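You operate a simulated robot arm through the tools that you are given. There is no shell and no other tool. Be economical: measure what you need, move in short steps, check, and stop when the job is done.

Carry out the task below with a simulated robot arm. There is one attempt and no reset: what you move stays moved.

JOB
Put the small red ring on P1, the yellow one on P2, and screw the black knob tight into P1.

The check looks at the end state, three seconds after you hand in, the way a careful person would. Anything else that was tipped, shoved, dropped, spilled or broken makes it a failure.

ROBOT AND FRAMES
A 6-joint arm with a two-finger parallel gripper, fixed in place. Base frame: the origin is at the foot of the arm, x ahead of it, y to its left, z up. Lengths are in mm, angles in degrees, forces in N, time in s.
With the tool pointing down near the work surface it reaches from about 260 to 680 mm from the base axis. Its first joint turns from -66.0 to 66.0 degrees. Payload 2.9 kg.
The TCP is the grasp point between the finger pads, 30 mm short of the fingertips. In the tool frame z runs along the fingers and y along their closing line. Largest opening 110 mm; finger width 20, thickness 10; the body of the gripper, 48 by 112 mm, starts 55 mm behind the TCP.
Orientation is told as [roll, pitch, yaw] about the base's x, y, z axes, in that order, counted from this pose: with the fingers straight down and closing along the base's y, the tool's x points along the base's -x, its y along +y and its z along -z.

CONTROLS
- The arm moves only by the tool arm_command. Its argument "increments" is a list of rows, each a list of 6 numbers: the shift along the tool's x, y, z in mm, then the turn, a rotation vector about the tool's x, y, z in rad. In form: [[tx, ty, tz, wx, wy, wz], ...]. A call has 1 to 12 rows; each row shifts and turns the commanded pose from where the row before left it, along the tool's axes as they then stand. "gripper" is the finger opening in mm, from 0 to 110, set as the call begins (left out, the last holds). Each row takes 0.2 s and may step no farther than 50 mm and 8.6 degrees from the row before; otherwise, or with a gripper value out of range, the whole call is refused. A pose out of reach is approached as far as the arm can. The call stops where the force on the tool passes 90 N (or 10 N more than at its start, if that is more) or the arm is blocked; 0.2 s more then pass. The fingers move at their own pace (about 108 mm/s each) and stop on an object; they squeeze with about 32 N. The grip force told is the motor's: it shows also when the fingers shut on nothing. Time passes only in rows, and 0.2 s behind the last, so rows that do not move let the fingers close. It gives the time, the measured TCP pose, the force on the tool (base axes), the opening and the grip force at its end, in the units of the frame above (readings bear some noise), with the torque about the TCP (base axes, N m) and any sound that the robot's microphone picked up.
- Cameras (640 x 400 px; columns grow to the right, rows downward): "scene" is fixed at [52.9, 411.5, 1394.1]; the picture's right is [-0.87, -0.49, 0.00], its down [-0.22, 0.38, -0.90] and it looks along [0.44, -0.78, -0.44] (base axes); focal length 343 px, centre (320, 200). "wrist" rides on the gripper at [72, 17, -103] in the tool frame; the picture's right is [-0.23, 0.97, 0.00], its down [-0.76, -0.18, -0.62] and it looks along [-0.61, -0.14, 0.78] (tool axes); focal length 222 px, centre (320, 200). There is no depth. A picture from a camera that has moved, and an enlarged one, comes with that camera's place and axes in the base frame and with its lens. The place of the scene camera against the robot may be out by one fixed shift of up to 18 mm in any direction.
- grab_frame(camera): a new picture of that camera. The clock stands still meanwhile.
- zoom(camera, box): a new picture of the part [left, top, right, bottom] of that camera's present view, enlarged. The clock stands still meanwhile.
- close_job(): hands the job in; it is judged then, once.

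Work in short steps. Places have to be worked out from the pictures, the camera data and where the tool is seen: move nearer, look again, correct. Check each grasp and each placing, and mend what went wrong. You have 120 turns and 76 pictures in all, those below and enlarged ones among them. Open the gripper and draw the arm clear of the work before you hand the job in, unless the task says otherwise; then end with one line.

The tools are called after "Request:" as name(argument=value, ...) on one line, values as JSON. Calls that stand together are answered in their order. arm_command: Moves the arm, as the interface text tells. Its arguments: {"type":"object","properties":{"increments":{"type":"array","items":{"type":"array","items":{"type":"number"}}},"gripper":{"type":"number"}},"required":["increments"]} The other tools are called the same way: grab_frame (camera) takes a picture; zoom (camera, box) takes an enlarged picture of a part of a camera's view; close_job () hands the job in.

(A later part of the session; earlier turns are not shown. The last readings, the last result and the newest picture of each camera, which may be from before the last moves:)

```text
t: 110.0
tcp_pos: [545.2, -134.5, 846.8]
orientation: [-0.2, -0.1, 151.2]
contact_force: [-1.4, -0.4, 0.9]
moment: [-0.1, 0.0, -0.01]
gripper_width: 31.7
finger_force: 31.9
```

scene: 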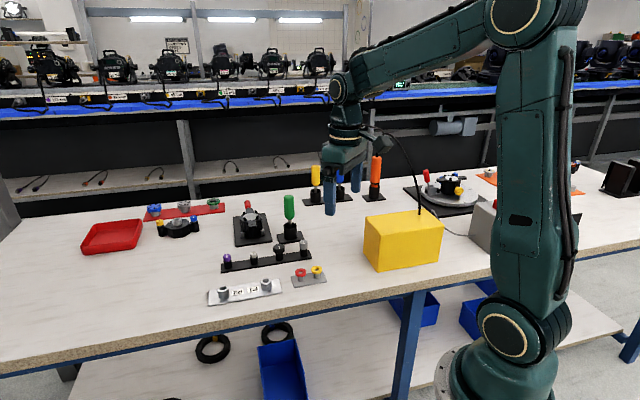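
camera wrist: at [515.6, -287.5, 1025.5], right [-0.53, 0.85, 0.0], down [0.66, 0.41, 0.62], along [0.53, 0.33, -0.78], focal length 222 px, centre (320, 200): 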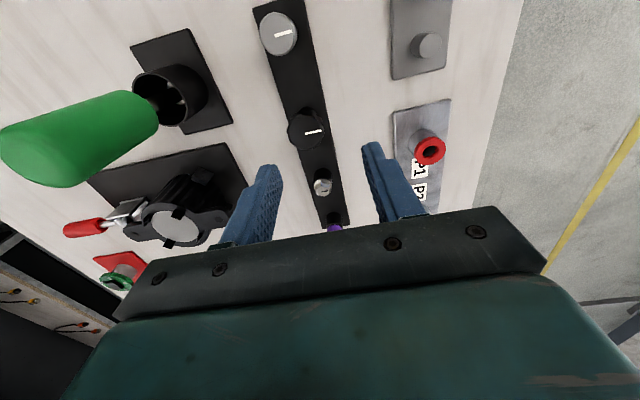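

Light contact. Start turning clockwise with matched feed (pitch ≈3 mm/turn).

Request:
arm_command(increments=[[0, 0, 0.1, 0, 0, 0.149], [0, 0, 0.06, 0, 0, 0.149], [0, 0, 0.06, 0, 0, 0.149], [0, 0, 0.06, 0, 0, 0.149], [0, 0, 0.06, 0, 0, 0.149], [0, 0, 0.06, 0, 0, 0.149], [0, 0, 0, 0, 0, 0]])

```text
t: 111.6
tcp_pos: [544.1, -134.3, 846.6]
orientation: [0.0, -0.1, 99.8]
contact_force: [-6.0, 0.6, 0.8]
moment: [-0.07, 0.13, -0.01]
gripper_width: 32.0
finger_force: 32.1
```

Relieve the −6 N (ty +0.5) and continue.

Request:
arm_command(increments=[[0, 0.5, 0.05, 0, 0, 0.1], [0, 0, 0.06, 0, 0, 0.149], [0, 0, 0.06, 0, 0, 0.149], [0, 0, 0.06, 0, 0, 0.149], [0, 0, 0.06, 0, 0, 0.149], [0, 0, 0.06, 0, 0, 0.149], [0, 0, 0.06, 0, 0, 0.149], [0, 0, 0.06, 0, 0, 0.149], [0, 0, 0, 0, 0, 0]])

```text
t: 113.6
tcp_pos: [544.7, -134.6, 845.6]
orientation: [0.1, -0.2, 34.3]
contact_force: [3.8, 0.8, 0.0]
moment: [-0.06, -0.04, 0.0]
gripper_width: 31.8
finger_force: 31.9
```

Loads low. Continue.

Request:
arm_command(increments=[[-0.25, -0.1, 0.06, 0, 0, 0.149], [0, 0, 0.06, 0, 0, 0.149], [0, 0, 0.06, 0, 0, 0.149], [0, 0, 0.06, 0, 0, 0.149], [0, 0, 0.06, 0, 0, 0.149], [0, 0, 0.06, 0, 0, 0.149], [0, 0, 0.06, 0, 0, 0.149], [0, 0, 0.06, 0, 0, 0.149], [0, 0, 0, 0, 0, 0]])

```text
t: 115.6
tcp_pos: [543.8, -134.4, 844.4]
orientation: [0.1, -0.1, -34.1]
contact_force: [-0.6, 1.2, 15.6]
moment: [0.02, 0.06, -0.02]
gripper_width: 32.0
finger_force: 32.3
```

Fz +15.6: feed is ahead of thread; turn with no feed and see whether it draws in.

Request:
arm_command(increments=[[0, 0, -0.2, 0, 0, 0.149], [0, 0, 0, 0, 0, 0.149], [0, 0, 0, 0, 0, 0.149], [0, 0, 0, 0, 0, 0.149], [0, 0, 0, 0, 0, 0.149], [0, 0, 0, 0, 0, 0.149], [0, 0, 0, 0, 0, 0.149], [0, 0, 0, 0, 0, 0]])

```text
t: 117.4
tcp_pos: [544.9, -134.6, 844.2]
orientation: [0.0, 0.3, -93.7]
contact_force: [7.5, 10.6, 0.3]
moment: [0.28, -0.24, -0.02]
gripper_width: 32.0
finger_force: 31.9
```

It draws in. Relieve side load and continue to yaw ≈ −150°.

Request:
arm_command(increments=[[0.8, 0.6, 0.05, 0, 0, 0], [0, 0, 0.05, 0, 0, 0.149], [0, 0, 0.05, 0, 0, 0.149], [0, 0, 0.05, 0, 0, 0.149], [0, 0, 0.05, 0, 0, 0.149], [0, 0, 0.05, 0, 0, 0.149], [0, 0, 0.05, 0, 0, 0.149], [0, 0, 0.05, 0, 0, 0.149], [0, 0, 0, 0, 0, 0]])

```text
t: 119.4
tcp_pos: [544.3, -134.1, 843.3]
orientation: [-0.2, 0.0, -153.6]
contact_force: [-5.5, -4.9, 2.9]
moment: [-0.14, 0.12, 0.05]
gripper_width: 31.9
finger_force: 31.9
```

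Over 300° turned with almost no torque. Open and rotate back ~299° for the next stroke.

Request:
arm_command(increments=[[0, 0, 0, 0, 0, 0], [0, 0, 0, 0, 0, -0.149], [0, 0, 0, 0, 0, -0.149], [0, 0, 0, 0, 0, -0.149], [0, 0, 0, 0, 0, -0.149], [0, 0, 0, 0, 0, -0.149], [0, 0, 0, 0, 0, -0.149], [0, 0, 0, 0, 0, -0.149], [0, 0, 0, 0, 0, -0.149], [0, 0, 0, 0, 0, -0.149], [0, 0, 0, 0, 0, -0.149], [0, 0, 0, 0, 0, -0.149]], gripper=46)

Request:
zoom(camera="scene", box=[255, 248, 300, 284])

Request:
arm_command(increments=[[0, 0, 0, 0, 0, -0.149], [0, 0, 0, 0, 0, -0.149], [0, 0, 0, 0, 0, -0.149], [0, 0, 0, 0, 0, -0.149], [0, 0, 0, 0, 0, -0.149], [0, 0, 0, 0, 0, -0.149], [0, 0, 0, 0, 0, -0.149], [0, 0, 0, 0, 0, -0.149], [0, 0, 0, 0, 0, -0.149], [0, 0, 0, 0, 0, -0.149], [0, 0, 0, 0, 0, -0.149], [0, 0, 0, 0, 0, -0.149]])

Request:
arm_command(increments=[[0, 0, 0, 0, 0, -0.149], [0, 0, 0, 0, 0, -0.149], [0, 0, 0, 0, 0, -0.149], [0, 0, 0, 0, 0, -0.149], [0, 0, 0, 0, 0, -0.149], [0, 0, 0, 0, 0, -0.149], [0, 0, 0, 0, 0, -0.149], [0, 0, 0, 0, 0, -0.149], [0, 0, 0, 0, 0, -0.149], [0, 0, 0, 0, 0, -0.149], [0, 0, 0, 0, 0, -0.149], [0, 0, 0, 0, 0, -0.149]])

Request:
arm_command(increments=[[0, 0, 0, 0, 0, 0], [0, 0, 0, 0, 0, 0], [0, 0, 0, 0, 0, 0]], gripper=20)

```text
t: 122.0
tcp_pos: [545.6, -133.9, 844.5]
orientation: [0.2, 0.0, -59.4]
contact_force: [-0.2, -0.3, 0.4]
moment: [0.01, 0.02, -0.02]
gripper_width: 45.9
finger_force: 0.0
```

```text
11.11 times, centred on (278, 266) of scene
camera zoom: at [52.9, 411.5, 1394.1], right [-0.87, -0.49, 0.0], down [-0.22, 0.38, -0.9], along [0.44, -0.78, -0.44], focal length 3807 px, centre (792, -533)
```

zoom: 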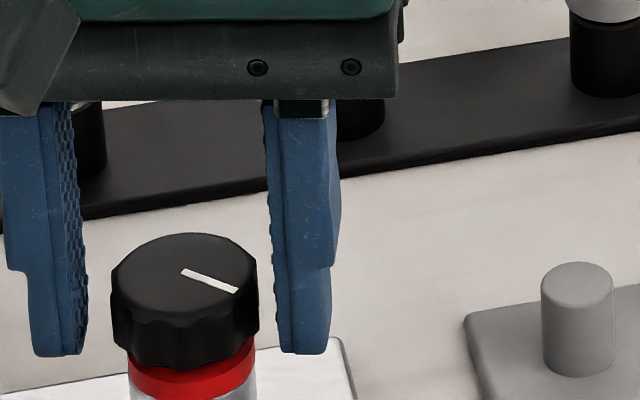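

```text
t: 124.6
tcp_pos: [544.9, -133.8, 844.2]
orientation: [0.1, -0.2, 43.2]
contact_force: [0.3, 0.3, -0.2]
moment: [0.03, 0.01, 0.0]
gripper_width: 45.8
finger_force: 0.1
```

```text
t: 127.2
tcp_pos: [544.0, -134.3, 842.2]
orientation: [-0.2, -0.1, 145.6]
contact_force: [-0.4, -0.8, 0.5]
moment: [0.03, 0.03, 0.03]
gripper_width: 45.9
finger_force: 0.0
```

```text
t: 128.0
tcp_pos: [545.1, -135.1, 844.1]
orientation: [-0.2, -0.1, 145.4]
contact_force: [-2.3, -3.8, 0.5]
moment: [-0.1, 0.04, 0.01]
gripper_width: 32.0
finger_force: 31.5
```

Knob is at about the earlier jam height; regripped near-centred. Continue clockwise and watch torque.

Request:
arm_command(increments=[[0, 0.4, 0, 0, 0, 0], [0, 0, 0.04, 0, 0, 0.149], [0, 0, 0.04, 0, 0, 0.149], [0, 0, 0.04, 0, 0, 0.149], [0, 0, 0.04, 0, 0, 0.149], [0, 0, 0.04, 0, 0, 0.149], [0, 0, 0.04, 0, 0, 0.149], [0, 0, 0, 0, 0, 0]])

```text
t: 129.8
tcp_pos: [544.5, -133.9, 842.4]
orientation: [-0.2, -0.2, 94.0]
contact_force: [-4.2, -7.7, -3.5]
moment: [-0.23, 0.04, 0.01]
gripper_width: 32.1
finger_force: 32.2
```

Past another 51° with no torque. Relieve and continue.

Request:
arm_command(increments=[[0.6, 0.4, 0.2, 0, 0, 0], [0, 0, 0.06, 0, 0, 0.149], [0, 0, 0.06, 0, 0, 0.149], [0, 0, 0.06, 0, 0, 0.149], [0, 0, 0.06, 0, 0, 0.149], [0, 0, 0.06, 0, 0, 0.149], [0, 0, 0.06, 0, 0, 0.149], [0, 0, 0.06, 0, 0, 0.149], [0, 0, 0.06, 0, 0, 0.149], [0, 0, 0.06, 0, 0, 0.149], [0, 0, 0, 0, 0, 0]])

```text
t: 132.2
tcp_pos: [544.9, -134.7, 841.9]
orientation: [0.2, 0.0, 17.4]
contact_force: [-3.9, 5.1, 4.5]
moment: [0.12, 0.07, 0.62]
gripper_width: 31.7
finger_force: 31.9
```

Torque 0.62 N·m again. I look closely at the gap from both cameras.

Request:
zoom(camera="scene", box=[262, 268, 280, 284])

Request:
zoom(camera="wrist", box=[270, 110, 370, 172])

```text
16.00 times, centred on (271, 276) of scene
camera zoom: at [52.7, 411.6, 1394.1], right [-0.87, -0.49, 0.0], down [-0.22, 0.38, -0.9], along [0.44, -0.78, -0.44], focal length 5482 px, centre (1104, -1016)
```

zoom: 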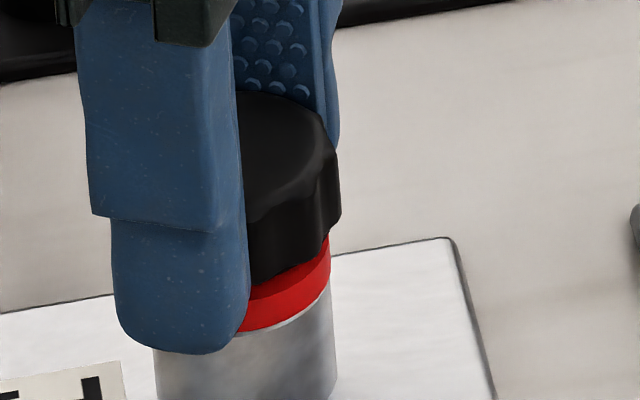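

```text
6.40 times, centred on (320, 141) of wrist
camera zoom: at [470.8, -139.0, 944.9], right [-0.07, 1.0, 0.0], down [0.78, 0.05, 0.62], along [0.62, 0.05, -0.78], focal length 1422 px, centre (320, 578)
```

zoom: 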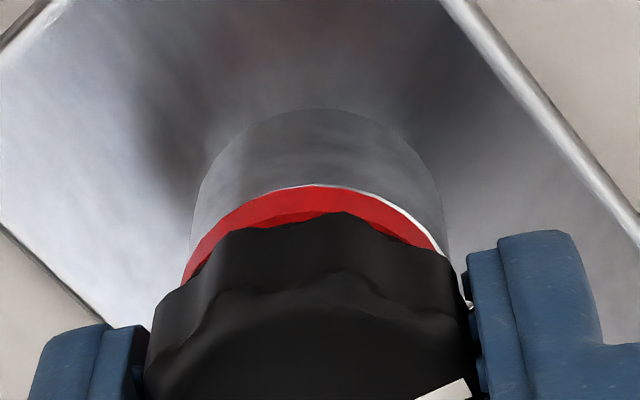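

Jam height equals the first one, so it may in fact be a true seat; the two views disagree on the gap. I'll open, back off, tilt the wrist camera and look at it from a shallow angle.

Request:
arm_command(increments=[[0, 0, 0, 0, 0, 0], [0, 0, 0, 0, 0, 0], [0, 0, -22, 0, 0, 0], [0, 0, -22, 0, 0, 0], [30, 0, 0, 0, 0, 0], [30, 0, 0, 0, 0, 0], [0, 0, 16, 0, 0, 0], [0, 0, 16, 0, -0.12, 0], [0, 0, 0, 0, -0.13, 0], [0, 0, 0, 0, -0.13, 0], [0, 0, 0, 0, -0.13, 0], [0, 0, 0, 0, 0, 0]], gripper=56)

Request:
zoom(camera="wrist", box=[270, 110, 370, 230])

```text
t: 134.8
tcp_pos: [486.4, -152.6, 855.5]
orientation: [0.2, -29.4, 17.3]
contact_force: [0.1, 0.1, -0.1]
moment: [0.03, 0.03, 0.02]
gripper_width: 56.0
finger_force: 0.1
```

```text
3.33 times, centred on (320, 170) of wrist
camera zoom: at [373.1, -168.7, 908.1], right [-0.1, 0.99, 0.11], down [0.4, -0.07, 0.92], along [0.91, 0.14, -0.38], focal length 740 px, centre (320, 300)
```

zoom: 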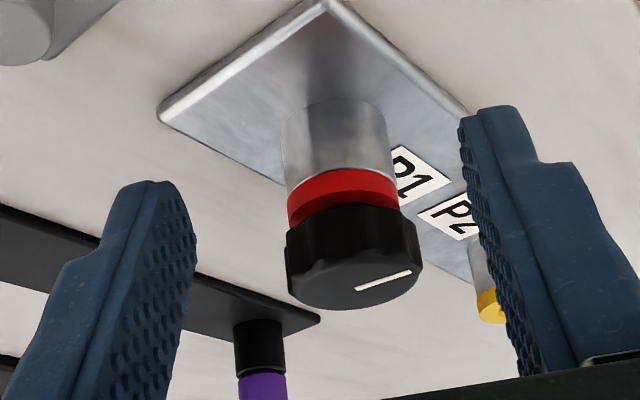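

Very useful view; enlarge it.

Request:
zoom(camera="wrist", box=[302, 138, 352, 178])

```text
10.00 times, centred on (327, 158) of wrist
camera zoom: at [373.1, -168.7, 908.1], right [-0.1, 0.99, 0.11], down [0.4, -0.07, 0.92], along [0.91, 0.14, -0.38], focal length 2221 px, centre (250, 620)
```

zoom: 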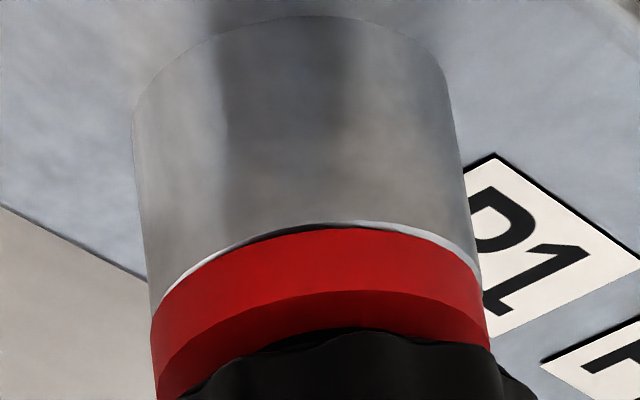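

The ring's top face is visible under the knob: a real gap of ≈4–5 mm and the knob leans slightly — tilted thread start (it was knocked askew in the grip on first insertion). Plan: unscrew fully, square the knob by setting it back on its rack socket, regrip and restart cleanly. First I return over it and rotate cw for a long unscrewing stroke.

Request:
arm_command(increments=[[0, 0, 0, 0, 0.13, 0], [0, 0, 0, 0, 0.13, 0], [0, 0, 0, 0, 0.13, 0], [0, 0, 0, 0, 0.12, 0], [0, 0, -32, 0, 0, 0], [-30, 0, 0, 0, 0, 0], [-30, 0, 0, 0, 0, 0], [0, 0, 22, 0, 0, 0], [0, 0, 22, 0, 0, 0], [0, 0, 0, 0, 0, 0]])

Request:
arm_command(increments=[[0, 0, 0, 0, 0, 0.149], [0, 0, 0, 0, 0, 0.149], [0, 0, 0, 0, 0, 0.149], [0, 0, 0, 0, 0, 0.149], [0, 0, 0, 0, 0, 0.149], [0, 0, 0, 0, 0, 0.149], [0, 0, 0, 0, 0, 0.149], [0, 0, 0, 0, 0, 0.149], [0, 0, 0, 0, 0, 0.149], [0, 0, 0, 0, 0, 0.149], [0, 0, 0, 0, 0, 0.149], [0, 0, 0, 0, 0, 0.149]])

Request:
arm_command(increments=[[0, 0, 0, 0, 0, 0.149], [0, 0, 0, 0, 0, 0.149], [0, 0, 0, 0, 0, 0.149], [0, 0, 0, 0, 0, 0.149], [0, 0, 0, 0, 0, 0.149], [0, 0, 0, 0, 0, 0.149], [0, 0, 0, 0, 0, 0.149], [0, 0, 0, 0, 0, 0]])

Request:
arm_command(increments=[[0, 0, 0, 0, 0, 0], [0, 0, 0, 0, 0, 0], [0, 0, 0, 0, 0, 0]], gripper=20)

```text
t: 137.0
tcp_pos: [542.8, -136.9, 843.0]
orientation: [0.3, -0.1, 17.3]
contact_force: [-0.1, 0.4, -0.5]
moment: [0.0, -0.02, -0.03]
gripper_width: 56.1
finger_force: 0.2
```

```text
t: 139.6
tcp_pos: [544.0, -134.0, 844.1]
orientation: [0.0, 0.1, -85.4]
contact_force: [-0.5, -0.4, 0.5]
moment: [0.02, -0.01, -0.03]
gripper_width: 55.8
finger_force: 0.0
```

```text
t: 141.4
tcp_pos: [544.8, -134.9, 842.8]
orientation: [-0.1, 0.2, -145.0]
contact_force: [0.6, -0.3, 0.0]
moment: [-0.02, 0.02, -0.01]
gripper_width: 56.0
finger_force: 0.1
```

```text
t: 142.2
tcp_pos: [544.0, -135.2, 843.7]
orientation: [-0.1, 0.1, -144.8]
contact_force: [1.7, -2.7, -0.2]
moment: [-0.06, 0.01, 0.01]
gripper_width: 32.2
finger_force: 32.2
```

Well centred. Long unscrew stroke (290°).

Request:
arm_command(increments=[[0, 0, -0.05, 0, 0, -0.149], [0, 0, -0.05, 0, 0, -0.149], [0, 0, -0.05, 0, 0, -0.149], [0, 0, -0.05, 0, 0, -0.149], [0, 0, -0.05, 0, 0, -0.149], [0, 0, -0.05, 0, 0, -0.149], [0, 0, -0.05, 0, 0, -0.149], [0, 0, -0.05, 0, 0, -0.149], [0, 0, -0.05, 0, 0, -0.149], [0, 0, -0.05, 0, 0, -0.149], [0, 0, -0.05, 0, 0, -0.149]])

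Request:
arm_command(increments=[[0, 0, -0.05, 0, 0, -0.149], [0, 0, -0.05, 0, 0, -0.149], [0, 0, -0.05, 0, 0, -0.149], [0, 0, -0.05, 0, 0, -0.149], [0, 0, -0.05, 0, 0, -0.149], [0, 0, -0.05, 0, 0, -0.149], [0, 0, -0.05, 0, 0, -0.149], [0, 0, -0.05, 0, 0, -0.149], [0, 0, -0.05, 0, 0, -0.149], [0, 0, -0.05, 0, 0, -0.149], [0, 0, -0.05, 0, 0, -0.149]])

Request:
arm_command(increments=[[0, 0, -0.05, 0, 0, -0.149], [0, 0, -0.05, 0, 0, -0.149], [0, 0, -0.05, 0, 0, -0.149], [0, 0, -0.05, 0, 0, -0.149], [0, 0, -0.05, 0, 0, -0.149], [0, 0, -0.05, 0, 0, -0.149], [0, 0, -0.05, 0, 0, -0.149], [0, 0, -0.05, 0, 0, -0.149], [0, 0, -0.05, 0, 0, -0.149], [0, 0, -0.05, 0, 0, -0.149], [0, 0, -0.05, 0, 0, -0.149], [0, 0, 0, 0, 0, 0]])

```text
t: 144.6
tcp_pos: [544.8, -134.9, 844.6]
orientation: [0.2, 0.1, -50.7]
contact_force: [1.8, 7.7, 0.3]
moment: [0.22, -0.03, -0.02]
gripper_width: 32.6
finger_force: 31.6
```

```text
t: 147.0
tcp_pos: [543.6, -134.8, 844.7]
orientation: [0.1, -0.2, 43.3]
contact_force: [2.4, 10.5, 1.1]
moment: [0.2, -0.08, -0.04]
gripper_width: 31.9
finger_force: 32.0
```

```text
t: 149.6
tcp_pos: [543.5, -134.9, 845.2]
orientation: [-0.1, -0.2, 136.9]
contact_force: [-1.6, 11.6, 0.0]
moment: [0.21, 0.02, 0.01]
gripper_width: 32.1
finger_force: 31.8
```

Fz stays ≈0, so pitch ≈2.1 mm/turn; axis is ≈+0.8 mm in y. I correct, open, rotate back 240°, regrip.

Request:
arm_command(increments=[[-0.55, -0.58, 0, 0, 0, 0], [0, 0, 0, 0, 0, 0]])

Request:
arm_command(increments=[[0, 0, 0, 0, 0, 0], [0, 0, 0, 0, 0, 0], [0, 0, 0, 0, 0, 0.149], [0, 0, 0, 0, 0, 0.149], [0, 0, 0, 0, 0, 0.149], [0, 0, 0, 0, 0, 0.149], [0, 0, 0, 0, 0, 0.149], [0, 0, 0, 0, 0, 0.149], [0, 0, 0, 0, 0, 0.149], [0, 0, 0, 0, 0, 0.149], [0, 0, 0, 0, 0, 0.149], [0, 0, 0, 0, 0, 0.149]], gripper=46)

Request:
arm_command(increments=[[0, 0, 0, 0, 0, 0.149], [0, 0, 0, 0, 0, 0.149], [0, 0, 0, 0, 0, 0.149], [0, 0, 0, 0, 0, 0.149], [0, 0, 0, 0, 0, 0.149], [0, 0, 0, 0, 0, 0.149], [0, 0, 0, 0, 0, 0.149], [0, 0, 0, 0, 0, 0.149], [0, 0, 0, 0, 0, 0.149], [0, 0, 0, 0, 0, 0.149], [0, 0, 0, 0, 0, 0]])

Request:
arm_command(increments=[[0, 0, 0, 0, 0, 0], [0, 0, 0, 0, 0, 0], [0, 0, 0, 0, 0, 0]], gripper=20)

```text
t: 150.2
tcp_pos: [544.0, -133.6, 845.2]
orientation: [-0.1, 0.0, 136.8]
contact_force: [-4.0, 4.6, 0.8]
moment: [0.06, 0.08, 0.04]
gripper_width: 32.6
finger_force: 32.2
```

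```text
t: 152.8
tcp_pos: [544.9, -134.8, 846.8]
orientation: [0.1, -0.2, 51.3]
contact_force: [-0.3, 0.2, 0.1]
moment: [0.01, 0.02, -0.03]
gripper_width: 45.9
finger_force: 0.0
```

```text
t: 155.2
tcp_pos: [544.0, -133.9, 847.1]
orientation: [0.3, 0.1, -34.1]
contact_force: [0.4, 0.6, 0.4]
moment: [-0.01, -0.04, 0.0]
gripper_width: 46.1
finger_force: 0.0
```

```text
t: 156.0
tcp_pos: [544.2, -134.4, 847.2]
orientation: [0.2, 0.1, -33.8]
contact_force: [-2.5, -1.9, -0.4]
moment: [-0.01, 0.0, -0.02]
gripper_width: 32.3
finger_force: 32.1
```

Centred. Unscrew 137° more and test-lift.

Request:
arm_command(increments=[[0, 0, -0.05, 0, 0, -0.149], [0, 0, -0.05, 0, 0, -0.149], [0, 0, -0.05, 0, 0, -0.149], [0, 0, -0.05, 0, 0, -0.149], [0, 0, -0.05, 0, 0, -0.149], [0, 0, -0.05, 0, 0, -0.149], [0, 0, -0.05, 0, 0, -0.149], [0, 0, -0.05, 0, 0, -0.149]])

Request:
arm_command(increments=[[0, 0, -0.05, 0, 0, -0.149], [0, 0, -0.05, 0, 0, -0.149], [0, 0, -0.05, 0, 0, -0.149], [0, 0, -0.05, 0, 0, -0.149], [0, 0, -0.05, 0, 0, -0.149], [0, 0, -0.05, 0, 0, -0.149], [0, 0, -0.05, 0, 0, -0.149], [0, 0, -0.05, 0, 0, -0.149], [0, 0, 0, 0, 0, 0]])

Request:
arm_command(increments=[[0, 0, -0.5, 0, 0, 0], [0, 0, -0.5, 0, 0, 0], [0, 0, 0, 0, 0, 0]])

```text
t: 157.8
tcp_pos: [544.1, -135.0, 847.2]
orientation: [0.1, -0.3, 34.6]
contact_force: [0.9, -8.9, 7.1]
moment: [-0.19, 0.06, 0.01]
gripper_width: 31.9
finger_force: 32.3
```

```text
t: 159.8
tcp_pos: [543.4, -134.2, 847.6]
orientation: [-0.1, -0.2, 103.0]
contact_force: [3.1, 0.2, 0.6]
moment: [0.04, -0.08, -0.38]
gripper_width: 32.0
finger_force: 31.6
```

```text
t: 160.6
tcp_pos: [544.2, -134.0, 848.9]
orientation: [-0.1, -0.2, 102.8]
contact_force: [-0.4, 0.0, -0.6]
moment: [0.03, 0.03, 0.02]
gripper_width: 31.6
finger_force: 31.9
```

Free of the thread. I lift out and carry the knob back above its rack socket (590, -257), also turning to yaw ≈145° for a long stroke later.

Request:
arm_command(increments=[[0, 0, -5, 0, 0, 0], [0, 0, -15, 0, 0, 0], [0, 0, -35, 0, 0, 0], [43.4, -6, 0, 0, 0, 0], [43.4, -6, 0, 0, 0, 0], [43.3, -5.8, 0, 0, 0, 0], [0, 0, 14, 0, 0, -0.149], [0, 0, 14, 0, 0, -0.149], [0, 0, 14, 0, 0, -0.149], [0, 0, 0, 0, 0, -0.149], [0, 0, 0, 0, 0, -0.149], [0, 0, 0, 0, 0, 0]])

Request:
zoom(camera="scene", box=[250, 225, 310, 285])

```text
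t: 163.2
tcp_pos: [588.3, -255.8, 860.3]
orientation: [-0.1, -0.1, 145.4]
contact_force: [-0.3, -0.7, 0.3]
moment: [0.0, 0.0, 0.02]
gripper_width: 31.7
finger_force: 31.9
```

```text
6.67 times, centred on (280, 255) of scene
camera zoom: at [52.9, 411.5, 1394.1], right [-0.87, -0.49, 0.0], down [-0.22, 0.38, -0.9], along [0.44, -0.78, -0.44], focal length 2284 px, centre (587, -167)
```

zoom: 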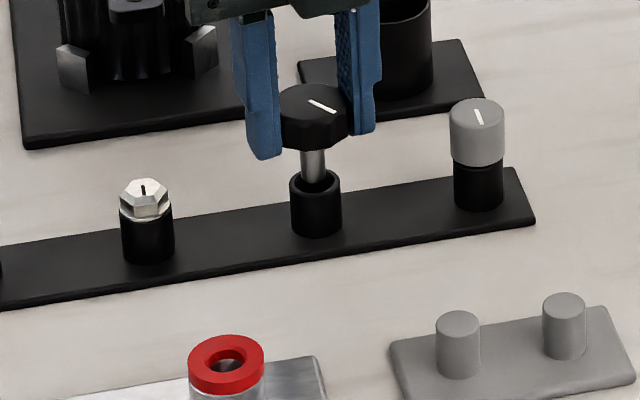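

Aligned over the socket; the stud is clean. Lower until the knob rests flat with firm contact.

Request:
arm_command(increments=[[0, 0, 4, 0, 0, 0], [0, 0, 4, 0, 0, 0], [0, 0, 4, 0, 0, 0], [0, 0, 3, 0, 0, 0], [0, 0, 0, 0, 0, 0]])

Request:
arm_command(increments=[[0, 0, 1, 0, 0, 0], [0, 0, 1, 0, 0, 0], [0, 0, 1, 0, 0, 0], [0, 0, 0, 0, 0, 0]])

Request:
arm_command(increments=[[0, 0, 1, 0, 0, 0], [0, 0, 1, 0, 0, 0], [0, 0, 0, 0, 0, 0]])

```text
t: 164.4
tcp_pos: [590.7, -257.2, 846.1]
orientation: [-0.1, -0.1, 145.5]
contact_force: [0.4, 0.6, 0.9]
moment: [-0.01, -0.02, -0.03]
gripper_width: 31.7
finger_force: 31.7
```

```text
t: 165.4
tcp_pos: [590.3, -256.9, 843.0]
orientation: [-0.2, -0.1, 145.4]
contact_force: [0.7, -0.8, -0.6]
moment: [-0.01, 0.01, 0.02]
gripper_width: 31.7
finger_force: 32.1
```

```text
t: 166.2
tcp_pos: [589.4, -257.4, 842.6]
orientation: [-0.2, -0.1, 145.4]
contact_force: [0.0, -1.1, -0.7]
moment: [0.01, 0.04, -0.02]
gripper_width: 32.1
finger_force: 32.3
```

Not yet down; continue, then press to ~15 N.

Request:
arm_command(increments=[[0, 0, 0.8, 0, 0, 0], [0, 0, 0.8, 0, 0, 0], [0, 0, 0, 0, 0, 0]])

Request:
arm_command(increments=[[0, 0, 0.8, 0, 0, 0], [0, 0, 0.8, 0, 0, 0], [0, 0, 0, 0, 0, 0]])

Request:
arm_command(increments=[[0, 0, 0.6, 0, 0, 0], [0, 0, 0.6, 0, 0, 0], [0, 0, 0, 0, 0, 0]])

```text
t: 167.0
tcp_pos: [589.8, -256.5, 839.7]
orientation: [-0.2, -0.1, 145.4]
contact_force: [0.2, -0.4, 0.5]
moment: [0.01, -0.02, 0.0]
gripper_width: 32.0
finger_force: 31.8
```

```text
t: 167.8
tcp_pos: [590.1, -256.7, 838.0]
orientation: [-0.2, 0.0, 145.5]
contact_force: [1.1, -0.4, -0.1]
moment: [0.02, -0.02, 0.0]
gripper_width: 31.7
finger_force: 31.8
```

```text
t: 168.6
tcp_pos: [590.2, -256.5, 836.6]
orientation: [-0.2, -0.1, 145.4]
contact_force: [0.2, 0.3, -0.1]
moment: [-0.01, 0.02, 0.02]
gripper_width: 32.0
finger_force: 32.2
```

Still free; keep going, 0.6 mm steps.

Request:
arm_command(increments=[[0, 0, 0.6, 0, 0, 0], [0, 0, 0.6, 0, 0, 0], [0, 0, 0, 0, 0, 0]])

Request:
arm_command(increments=[[0, 0, 0.6, 0, 0, 0], [0, 0, 0.6, 0, 0, 0], [0, 0, 0, 0, 0, 0]])

Request:
zoom(camera="scene", box=[265, 228, 300, 263])

```text
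t: 169.4
tcp_pos: [590.1, -257.3, 837.2]
orientation: [-0.2, -0.1, 145.5]
contact_force: [0.9, 1.6, 1.5]
moment: [0.06, 0.03, -0.01]
gripper_width: 32.1
finger_force: 32.2
```

```text
t: 170.2
tcp_pos: [590.5, -257.4, 836.0]
orientation: [-0.2, 0.0, 145.5]
contact_force: [-11.0, 6.8, 23.5]
moment: [0.21, 0.4, 0.06]
gripper_width: 31.5
finger_force: 32.4
```

```text
11.43 times, centred on (282, 246) of scene
camera zoom: at [52.2, 411.8, 1394.0], right [-0.87, -0.49, 0.0], down [-0.22, 0.38, -0.9], along [0.44, -0.78, -0.44], focal length 3916 px, centre (749, -320)
```

zoom: 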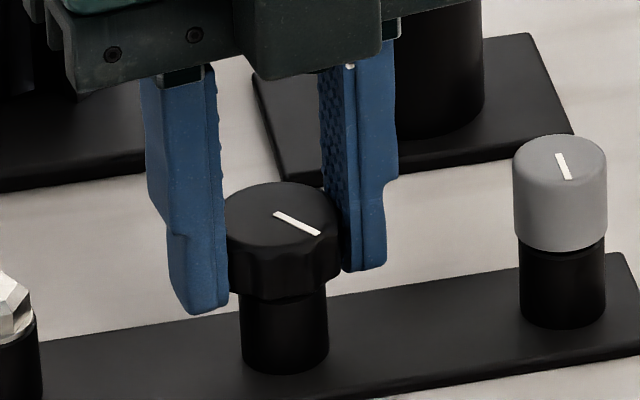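

Firm contact squares the knob. I open to let it settle, fix the 0.2° tool tilt, and regrip.

Request:
arm_command(increments=[[0, 0, 0, 0, 0, 0], [0, 0, 0, 0, 0, 0], [0, 0, 0, 0.0025, -0.0025, 0], [0, 0, 0, 0, 0, 0]], gripper=46)

Request:
arm_command(increments=[[0, 0, 0, 0, 0, 0], [0, 0, 0, 0, 0, 0], [0, 0, 0, 0, 0, 0]], gripper=20)

```text
t: 171.2
tcp_pos: [590.7, -256.6, 835.0]
orientation: [-0.3, -0.3, 145.4]
contact_force: [0.7, 0.2, 0.0]
moment: [-0.01, 0.0, 0.04]
gripper_width: 46.3
finger_force: 0.1
```

```text
t: 172.0
tcp_pos: [590.2, -257.5, 834.2]
orientation: [-0.3, -0.2, 145.3]
contact_force: [-2.2, -3.3, -0.3]
moment: [-0.09, 0.07, 0.03]
gripper_width: 31.7
finger_force: 31.9
```

The correction had the wrong sign; I reopen, apply the proper one, and regrip.

Request:
arm_command(increments=[[0, 0, 0, 0, 0, 0], [0, 0, 0, 0, 0, 0], [-0.2, 0.3, 0, -0.005, 0.0045, 0], [0, 0, 0, 0, 0, 0]], gripper=46)

Request:
arm_command(increments=[[0, 0, 0, 0, 0, 0], [0, 0, 0, 0, 0, 0], [0, 0, 0, 0, 0, 0]], gripper=20)

```text
t: 173.0
tcp_pos: [590.4, -257.7, 834.4]
orientation: [-0.1, 0.1, 145.4]
contact_force: [0.4, 0.1, 0.5]
moment: [-0.01, 0.01, -0.01]
gripper_width: 46.1
finger_force: 0.1
```

```text
t: 173.8
tcp_pos: [590.9, -258.2, 835.0]
orientation: [0.0, 0.0, 145.4]
contact_force: [-2.8, -2.0, 1.7]
moment: [-0.04, 0.06, 0.03]
gripper_width: 31.8
finger_force: 31.9
```

Tool is upright and the knob squarely gripped. I lift and carry it back above P1's axis.

Request:
arm_command(increments=[[0, 0, -5, 0, 0, 0], [0, 0, -25, 0, 0, 0], [0, 0, -25, 0, 0, 0], [-35.9, -25.1, 0, 0, 0, 0], [-35.9, -25.1, 0, 0, 0, 0], [-35.9, -25, 0, 0, 0, 0], [0, 0, 0, 0, 0, 0], [0, 0, 14, 0, 0, 0], [0, 0, 10, 0, 0, 0], [0, 0, 0, 0, 0, 0]])

Request:
zoom(camera="scene", box=[255, 243, 300, 288])

```text
t: 176.0
tcp_pos: [544.2, -134.1, 867.6]
orientation: [-0.1, 0.1, 145.5]
contact_force: [-1.0, 0.9, 0.6]
moment: [0.03, -0.02, 0.0]
gripper_width: 31.6
finger_force: 32.0
```

```text
8.89 times, centred on (278, 266) of scene
camera zoom: at [52.9, 411.5, 1394.1], right [-0.87, -0.49, 0.0], down [-0.22, 0.38, -0.9], along [0.44, -0.78, -0.44], focal length 3045 px, centre (698, -382)
```

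zoom: 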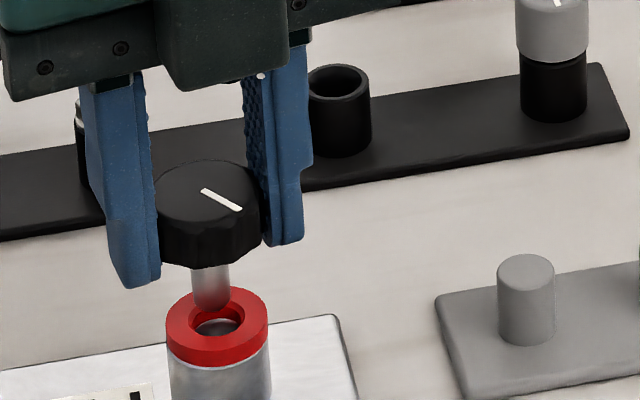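

The stud is upright; it is ≈1.1 mm left in the view, i.e. toward +x+y. I correct and descend toward the thread mouth.

Request:
arm_command(increments=[[-0.4, 0.9, 4, 0, 0, 0], [0, 0, 4, 0, 0, 0], [0, 0, 4, 0, 0, 0], [0, 0, 3, 0, 0, 0], [0, 0, 2, 0, 0, 0], [0, 0, 0, 0, 0, 0]])

Request:
arm_command(increments=[[0, 0, 1, 0, 0, 0], [0, 0, 1, 0, 0, 0], [0, 0, 0, 0, 0, 0]])

Request:
arm_command(increments=[[0, 0, 0.7, 0, 0, 0], [0, 0, 0.7, 0, 0, 0], [0, 0, 0, 0, 0, 0]])

```text
t: 177.4
tcp_pos: [543.9, -134.6, 848.0]
orientation: [0.0, 0.0, 145.5]
contact_force: [0.1, -0.8, -0.4]
moment: [0.01, -0.01, -0.02]
gripper_width: 31.8
finger_force: 31.9
```

```text
t: 178.2
tcp_pos: [543.5, -133.5, 847.2]
orientation: [0.0, 0.1, 145.4]
contact_force: [0.2, -0.5, 0.4]
moment: [0.01, -0.03, 0.03]
gripper_width: 31.7
finger_force: 32.2
```

```text
t: 179.0
tcp_pos: [544.4, -135.1, 845.0]
orientation: [-0.1, 0.2, 145.5]
contact_force: [2.9, 6.1, -2.8]
moment: [0.15, -0.07, 0.01]
gripper_width: 31.9
finger_force: 32.1
```

A slight side force (3,6 N) on the chamfer; back up, shift toward it, and come down again.

Request:
arm_command(increments=[[0, 0, -0.8, 0, 0, 0], [-0.1, -0.65, 0, 0, 0, 0], [0, 0, 0.4, 0, 0, 0], [0, 0, 0.4, 0, 0, 0], [0, 0, 0, 0, 0, 0]])

Request:
arm_command(increments=[[0, 0, 0.4, 0, 0, 0], [0, 0, 0, 0, 0, 0]])

```text
t: 180.2
tcp_pos: [544.5, -134.4, 844.5]
orientation: [-0.1, 0.1, 145.5]
contact_force: [2.5, 2.8, -0.6]
moment: [0.05, -0.02, -0.03]
gripper_width: 31.9
finger_force: 32.0
```

```text
t: 180.8
tcp_pos: [544.7, -134.1, 844.9]
orientation: [-0.1, 0.1, 145.5]
contact_force: [2.0, 4.5, -0.7]
moment: [0.07, -0.05, 0.01]
gripper_width: 31.8
finger_force: 31.8
```

Almost null. One more nudge and press to light contact.

Request:
arm_command(increments=[[-0.1, -0.4, 0, 0, 0, 0], [0, 0, 0.4, 0, 0, 0], [0, 0, 0, 0, 0, 0]])

Request:
arm_command(increments=[[0, 0, 0.4, 0, 0, 0], [0, 0, 0, 0, 0, 0]])

```text
t: 181.6
tcp_pos: [543.5, -135.3, 843.9]
orientation: [-0.1, 0.1, 145.4]
contact_force: [-1.8, -0.9, 3.3]
moment: [-0.01, 0.02, 0.01]
gripper_width: 31.8
finger_force: 31.9
```

```text
t: 182.2
tcp_pos: [544.2, -134.1, 844.0]
orientation: [-0.1, 0.1, 145.3]
contact_force: [-5.7, -4.7, 11.1]
moment: [-0.11, 0.16, 0.0]
gripper_width: 31.6
finger_force: 32.0
```

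Thread mouth touched at 11 N. Ease off slightly, shift a bit, and turn clockwise with light feed.

Request:
arm_command(increments=[[0, 0.3, -0.3, 0, 0, 0], [0, 0, 0.02, 0, 0, 0.149], [0, 0, 0.02, 0, 0, 0.149], [0, 0, 0.02, 0, 0, 0.149], [0, 0, 0.02, 0, 0, 0.149], [0, 0, 0, 0, 0, 0]])

Request:
arm_command(increments=[[0, 0, 0.02, 0, 0, 0.149], [0, 0, 0.02, 0, 0, 0.149], [0, 0, 0.02, 0, 0, 0.149], [0, 0, 0.02, 0, 0, 0.149], [0, 0, 0, 0, 0, 0]])

```text
t: 183.6
tcp_pos: [545.1, -133.6, 844.1]
orientation: [-0.1, 0.0, 111.2]
contact_force: [1.4, -6.2, -0.5]
moment: [-0.13, 0.02, -0.04]
gripper_width: 31.8
finger_force: 32.2
```

```text
t: 184.8
tcp_pos: [544.4, -132.9, 843.5]
orientation: [0.0, -0.1, 77.1]
contact_force: [2.4, -3.3, 3.3]
moment: [-0.12, -0.03, 0.01]
gripper_width: 31.6
finger_force: 32.2
```

Low loads. Continue the stroke with matched feed to yaw ≈ −145°.

Request:
arm_command(increments=[[0, 0, 0.04, 0, 0, 0.149], [0, 0, 0.04, 0, 0, 0.149], [0, 0, 0.04, 0, 0, 0.149], [0, 0, 0.04, 0, 0, 0.149], [0, 0, 0.04, 0, 0, 0.149], [0, 0, 0.04, 0, 0, 0.149], [0, 0, 0.04, 0, 0, 0.149], [0, 0, 0.04, 0, 0, 0.149], [0, 0, 0.04, 0, 0, 0.149], [0, 0, 0, 0, 0, 0]])

Request:
arm_command(increments=[[0, 0, 0.05, 0, 0, 0.149], [0, 0, 0.05, 0, 0, 0.149], [0, 0, 0.05, 0, 0, 0.149], [0, 0, 0.05, 0, 0, 0.149], [0, 0, 0.05, 0, 0, 0.149], [0, 0, 0.05, 0, 0, 0.149], [0, 0, 0.05, 0, 0, 0.149], [0, 0, 0.05, 0, 0, 0.149], [0, 0, 0, 0, 0, 0]])

Request:
arm_command(increments=[[0, 0, 0.05, 0, 0, 0.149], [0, 0, 0.05, 0, 0, 0.149], [0, 0, 0.05, 0, 0, 0.149], [0, 0, 0.05, 0, 0, 0.149], [0, 0, 0.05, 0, 0, 0.149], [0, 0, 0.05, 0, 0, 0.149], [0, 0, 0.05, 0, 0, 0.149], [0, 0, 0.05, 0, 0, 0.149], [0, 0, 0.05, 0, 0, 0.149], [0, 0, 0, 0, 0, 0]])

```text
t: 187.0
tcp_pos: [545.3, -134.1, 843.5]
orientation: [0.0, -0.1, 0.1]
contact_force: [12.8, -10.4, -14.8]
moment: [-0.22, -0.32, 0.02]
gripper_width: 31.8
finger_force: 31.7
```

```text
t: 189.0
tcp_pos: [544.1, -134.2, 843.3]
orientation: [0.2, -0.1, -68.3]
contact_force: [12.5, -18.7, -8.0]
moment: [-0.44, -0.27, -0.02]
gripper_width: 31.7
finger_force: 32.3
```

```text
t: 191.2
tcp_pos: [546.3, -133.7, 841.5]
orientation: [0.1, 0.0, -145.0]
contact_force: [12.3, -13.4, -8.1]
moment: [-0.31, -0.29, 0.03]
gripper_width: 31.9
finger_force: 32.4
```

Engaged, drawing down strongly; the axis is at (+1,−1.1) mm. Relieve, open, rotate back 290°, regrip.

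Request:
arm_command(increments=[[0.2, 1.4, 0.6, 0, 0, 0], [0, 0, 0, 0, 0, 0]])

Request:
arm_command(increments=[[0, 0, 0, 0, 0, 0], [0, 0, 0, 0, 0, -0.149], [0, 0, 0, 0, 0, -0.149], [0, 0, 0, 0, 0, -0.149], [0, 0, 0, 0, 0, -0.149], [0, 0, 0, 0, 0, -0.149], [0, 0, 0, 0, 0, -0.149], [0, 0, 0, 0, 0, -0.149], [0, 0, 0, 0, 0, -0.149], [0, 0, 0, 0, 0, -0.149], [0, 0, 0, 0, 0, -0.149], [0, 0, 0, 0, 0, -0.149]], gripper=46)

Request:
arm_command(increments=[[0, 0, 0, 0, 0, -0.149], [0, 0, 0, 0, 0, -0.149], [0, 0, 0, 0, 0, -0.149], [0, 0, 0, 0, 0, -0.149], [0, 0, 0, 0, 0, -0.149], [0, 0, 0, 0, 0, -0.149], [0, 0, 0, 0, 0, -0.149], [0, 0, 0, 0, 0, -0.149], [0, 0, 0, 0, 0, -0.149], [0, 0, 0, 0, 0, -0.149], [0, 0, 0, 0, 0, -0.149], [0, 0, 0, 0, 0, -0.149]])

Request:
arm_command(increments=[[0, 0, 0, 0, 0, -0.149], [0, 0, 0, 0, 0, -0.149], [0, 0, 0, 0, 0, -0.149], [0, 0, 0, 0, 0, -0.149], [0, 0, 0, 0, 0, -0.149], [0, 0, 0, 0, 0, -0.149], [0, 0, 0, 0, 0, -0.149], [0, 0, 0, 0, 0, -0.149], [0, 0, 0, 0, 0, -0.149], [0, 0, 0, 0, 0, -0.149], [0, 0, 0, 0, 0, -0.149], [0, 0, 0, 0, 0, 0]])

Request:
arm_command(increments=[[0, 0, 0, 0, 0, 0], [0, 0, 0, 0, 0, 0], [0, 0, 0, 0, 0, 0]], gripper=20)

```text
t: 191.8
tcp_pos: [543.8, -133.1, 841.5]
orientation: [-0.1, -0.1, -144.9]
contact_force: [0.9, -8.1, -0.1]
moment: [-0.18, -0.04, 0.0]
gripper_width: 31.8
finger_force: 32.4
```

```text
t: 194.4
tcp_pos: [543.5, -135.6, 839.7]
orientation: [0.2, 0.0, -50.8]
contact_force: [0.1, 0.2, 0.9]
moment: [0.0, -0.02, 0.01]
gripper_width: 46.1
finger_force: 0.0
```

```text
t: 197.0
tcp_pos: [543.4, -135.3, 841.8]
orientation: [0.1, -0.1, 51.6]
contact_force: [-0.3, 0.5, 0.2]
moment: [0.03, 0.0, -0.02]
gripper_width: 45.9
finger_force: 0.0
```

```text
t: 199.6
tcp_pos: [545.2, -134.9, 840.8]
orientation: [0.0, -0.1, 145.6]
contact_force: [0.2, 0.0, -0.1]
moment: [-0.02, -0.03, -0.03]
gripper_width: 46.1
finger_force: 0.0
```

```text
t: 200.4
tcp_pos: [545.0, -135.1, 841.3]
orientation: [-0.1, 0.2, 145.5]
contact_force: [-0.1, 1.3, 0.3]
moment: [-0.01, -0.02, -0.01]
gripper_width: 31.9
finger_force: 31.4
```

Nicely centred. Next 290° stroke with 0.05 mm/row feed.

Request:
arm_command(increments=[[0, 0, 0.05, 0, 0, 0.149], [0, 0, 0.05, 0, 0, 0.149], [0, 0, 0.05, 0, 0, 0.149], [0, 0, 0.05, 0, 0, 0.149], [0, 0, 0.05, 0, 0, 0.149], [0, 0, 0.05, 0, 0, 0.149], [0, 0, 0.05, 0, 0, 0.149], [0, 0, 0.05, 0, 0, 0.149], [0, 0, 0.05, 0, 0, 0.149], [0, 0, 0.05, 0, 0, 0.149], [0, 0, 0.05, 0, 0, 0.149]])

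Request:
arm_command(increments=[[0, 0, 0.05, 0, 0, 0.149], [0, 0, 0.05, 0, 0, 0.149], [0, 0, 0.05, 0, 0, 0.149], [0, 0, 0.05, 0, 0, 0.149], [0, 0, 0.05, 0, 0, 0.149], [0, 0, 0.05, 0, 0, 0.149], [0, 0, 0.05, 0, 0, 0.149], [0, 0, 0.05, 0, 0, 0.149], [0, 0, 0.05, 0, 0, 0.149], [0, 0, 0.05, 0, 0, 0.149], [0, 0, 0.05, 0, 0, 0.149], [0, 0, 0.05, 0, 0, 0.149]])

Request:
arm_command(increments=[[0, 0, 0.05, 0, 0, 0.149], [0, 0, 0.05, 0, 0, 0.149], [0, 0, 0.05, 0, 0, 0.149], [0, 0, 0.05, 0, 0, 0.149], [0, 0, 0.05, 0, 0, 0.149], [0, 0, 0.05, 0, 0, 0.149], [0, 0, 0.05, 0, 0, 0.149], [0, 0, 0.05, 0, 0, 0.149], [0, 0, 0.05, 0, 0, 0.149], [0, 0, 0.05, 0, 0, 0.149], [0, 0, 0.05, 0, 0, 0.149], [0, 0, 0, 0, 0, 0]])

```text
t: 202.8
tcp_pos: [544.9, -133.4, 839.6]
orientation: [0.0, 0.0, 51.5]
contact_force: [-7.4, 1.8, 2.5]
moment: [0.04, 0.14, 0.5]
gripper_width: 32.1
finger_force: 32.2
```

```text
t: 205.4
tcp_pos: [545.0, -136.0, 839.7]
orientation: [0.1, -0.1, -51.1]
contact_force: [3.4, 6.1, 3.4]
moment: [0.09, -0.06, 0.48]
gripper_width: 32.0
finger_force: 32.3
```

```text
t: 208.0
tcp_pos: [543.7, -134.0, 838.2]
orientation: [0.1, 0.0, -144.9]
contact_force: [-5.0, 2.5, 17.0]
moment: [0.08, 0.15, 0.74]
gripper_width: 31.7
finger_force: 31.9
```

Torque ≈0.5–0.7 N·m again. I open, rotate back to yaw ≈17° and take the shallow-angle look as before.

Request:
arm_command(increments=[[0, 0, 0, 0, 0, 0], [0, 0, 0, 0, 0, 0], [0, 0, -0.5, 0, 0, -0.149], [0, 0, 0, 0, 0, -0.149], [0, 0, 0, 0, 0, -0.149], [0, 0, 0, 0, 0, -0.149], [0, 0, 0, 0, 0, -0.149], [0, 0, 0, 0, 0, -0.149], [0, 0, 0, 0, 0, -0.149], [0, 0, 0, 0, 0, -0.149], [0, 0, 0, 0, 0, -0.149]], gripper=56)

Request:
arm_command(increments=[[0, 0, 0, 0, 0, -0.149], [0, 0, 0, 0, 0, -0.149], [0, 0, 0, 0, 0, -0.149], [0, 0, 0, 0, 0, -0.149], [0, 0, 0, 0, 0, -0.149], [0, 0, 0, 0, 0, -0.149], [0, 0, 0, 0, 0, -0.149], [0, 0, 0, 0, 0, -0.149], [0, 0, 0, 0, 0, -0.149], [0, 0, 0, 0, 0, -0.149]])

Request:
arm_command(increments=[[0, 0, -22, 0, 0, 0], [0, 0, -24, 0, 0, 0], [30, 0, 0, 0, 0, 0], [30, 0, 0, 0, 0, 0], [0, 0, 16, 0, 0, 0], [0, 0, 16, 0, -0.12, 0], [0, 0, 0, 0, -0.13, 0], [0, 0, 0, 0, -0.13, 0], [0, 0, 0, 0, -0.13, 0], [0, 0, 0, 0, 0, 0], [0, 0, 0, 0, 0, 0]])

Request:
zoom(camera="wrist", box=[296, 138, 356, 190])

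```text
t: 210.4
tcp_pos: [545.2, -134.9, 838.7]
orientation: [0.1, -0.1, -67.9]
contact_force: [0.2, 0.2, -0.4]
moment: [0.01, -0.01, 0.0]
gripper_width: 56.0
finger_force: 0.0
```

```text
t: 212.6
tcp_pos: [545.2, -134.1, 839.0]
orientation: [0.1, -0.1, 17.5]
contact_force: [0.3, 0.4, -0.1]
moment: [0.01, 0.01, 0.01]
gripper_width: 56.0
finger_force: 0.0
```

```text
t: 215.0
tcp_pos: [486.1, -153.6, 852.7]
orientation: [-0.1, -29.4, 17.3]
contact_force: [-0.1, 0.5, 0.6]
moment: [0.02, 0.0, -0.01]
gripper_width: 56.0
finger_force: 0.0
```

```text
7.69 times, centred on (326, 164) of wrist
camera zoom: at [372.7, -169.4, 907.0], right [-0.1, 0.99, 0.11], down [0.4, -0.06, 0.92], along [0.91, 0.14, -0.38], focal length 1709 px, centre (274, 477)
```

zoom: 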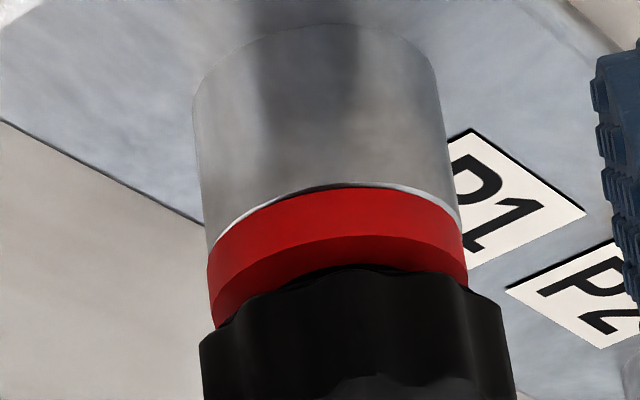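

A gap remains, and all three stops are at the same height: typical of a mis-started thread jamming in the first turn. The grip centre is now well known, so I unscrew with it and restart without lifting out. Return, regrip at yaw −145°, unscrew 290°.

Request:
arm_command(increments=[[0, 0, 0, 0, 0.13, 0], [0, 0, 0, 0, 0.13, 0], [0, 0, 0, 0, 0.13, 0], [0, 0, 0, 0, 0.12, 0], [0, 0, -32, 0, 0, 0], [-30, 0, 0, 0, 0, 0], [-30, 0, 0, 0, 0, 0], [0, 0, 22, 0, 0, 0], [0, 0, 24, 0, 0, 0], [0, 0, 0, 0, 0, 0]])

Request:
arm_command(increments=[[0, 0, 0, 0, 0, 0.149], [0, 0, 0, 0, 0, 0.149], [0, 0, 0, 0, 0, 0.149], [0, 0, 0, 0, 0, 0.149], [0, 0, 0, 0, 0, 0.149], [0, 0, 0, 0, 0, 0.149], [0, 0, 0, 0, 0, 0.149], [0, 0, 0, 0, 0, 0.149], [0, 0, 0, 0, 0, 0.149], [0, 0, 0, 0, 0, 0.149], [0, 0, 0, 0, 0, 0.149], [0, 0, 0, 0, 0, 0.149]])

Request:
arm_command(increments=[[0, 0, 0, 0, 0, 0.149], [0, 0, 0, 0, 0, 0.149], [0, 0, 0, 0, 0, 0.149], [0, 0, 0, 0, 0, 0.149], [0, 0, 0, 0, 0, 0.149], [0, 0, 0, 0, 0, 0.149], [0, 0, 0, 0, 0, 0.149], [0, 0, 0, 0, 0, 0]])

Request:
arm_command(increments=[[0, 0, 0, 0, 0, 0], [0, 0, 0, 0, 0, 0], [0, 0, 0, 0, 0, 0]], gripper=20)

Request:
arm_command(increments=[[0, 0, -0.05, 0, 0, -0.149], [0, 0, -0.05, 0, 0, -0.149], [0, 0, -0.05, 0, 0, -0.149], [0, 0, -0.05, 0, 0, -0.149], [0, 0, -0.05, 0, 0, -0.149], [0, 0, -0.05, 0, 0, -0.149], [0, 0, -0.05, 0, 0, -0.149], [0, 0, -0.05, 0, 0, -0.149], [0, 0, -0.05, 0, 0, -0.149], [0, 0, -0.05, 0, 0, -0.149], [0, 0, -0.05, 0, 0, -0.149]])

Request:
arm_command(increments=[[0, 0, -0.05, 0, 0, -0.149], [0, 0, -0.05, 0, 0, -0.149], [0, 0, -0.05, 0, 0, -0.149], [0, 0, -0.05, 0, 0, -0.149], [0, 0, -0.05, 0, 0, -0.149], [0, 0, -0.05, 0, 0, -0.149], [0, 0, -0.05, 0, 0, -0.149], [0, 0, -0.05, 0, 0, -0.149], [0, 0, -0.05, 0, 0, -0.149], [0, 0, -0.05, 0, 0, -0.149], [0, 0, -0.05, 0, 0, -0.149]])

Request:
arm_command(increments=[[0, 0, -0.05, 0, 0, -0.149], [0, 0, -0.05, 0, 0, -0.149], [0, 0, -0.05, 0, 0, -0.149], [0, 0, -0.05, 0, 0, -0.149], [0, 0, -0.05, 0, 0, -0.149], [0, 0, -0.05, 0, 0, -0.149], [0, 0, 0, 0, 0, 0]])

Request:
arm_command(increments=[[0, 0, -0.05, 0, 0, -0.149], [0, 0, -0.05, 0, 0, -0.149], [0, 0, -0.05, 0, 0, -0.149], [0, 0, -0.05, 0, 0, -0.149], [0, 0, -0.05, 0, 0, -0.149], [0, 0, 0, 0, 0, 0]])

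```text
t: 217.2
tcp_pos: [546.3, -135.4, 839.9]
orientation: [0.0, 0.0, 17.2]
contact_force: [-0.4, 0.4, 0.1]
moment: [0.0, -0.02, -0.01]
gripper_width: 56.1
finger_force: 0.0
```

```text
t: 219.8
tcp_pos: [544.8, -135.9, 837.7]
orientation: [0.2, 0.0, -85.3]
contact_force: [-0.7, -0.5, 0.0]
moment: [-0.02, -0.02, 0.0]
gripper_width: 55.9
finger_force: 0.1
```

```text
t: 221.6
tcp_pos: [544.7, -135.4, 838.9]
orientation: [0.0, 0.1, -144.9]
contact_force: [-0.2, 0.4, 0.1]
moment: [0.0, 0.01, 0.02]
gripper_width: 55.9
finger_force: 0.0
```

```text
t: 222.4
tcp_pos: [544.7, -134.1, 839.2]
orientation: [0.0, 0.1, -144.9]
contact_force: [-0.8, 0.8, 1.2]
moment: [0.04, -0.01, 0.03]
gripper_width: 32.1
finger_force: 31.8
```

```text
t: 224.8
tcp_pos: [544.2, -133.5, 840.4]
orientation: [0.2, 0.0, -50.7]
contact_force: [5.2, 14.9, 2.2]
moment: [0.34, -0.1, 0.01]
gripper_width: 32.0
finger_force: 32.3
```

```text
t: 227.2
tcp_pos: [544.9, -135.1, 841.2]
orientation: [-0.1, -0.2, 43.2]
contact_force: [-3.6, 14.7, 5.0]
moment: [0.32, 0.04, 0.01]
gripper_width: 31.8
finger_force: 32.4
```

```text
t: 228.8
tcp_pos: [544.7, -135.7, 841.4]
orientation: [-0.1, 0.1, 94.4]
contact_force: [-5.4, 9.5, 4.8]
moment: [0.22, 0.2, -0.02]
gripper_width: 31.8
finger_force: 31.9
```

```text
t: 230.2
tcp_pos: [545.2, -134.2, 840.6]
orientation: [-0.1, 0.2, 137.0]
contact_force: [3.6, 9.1, 2.5]
moment: [0.19, -0.12, -0.01]
gripper_width: 31.4
finger_force: 31.9
```

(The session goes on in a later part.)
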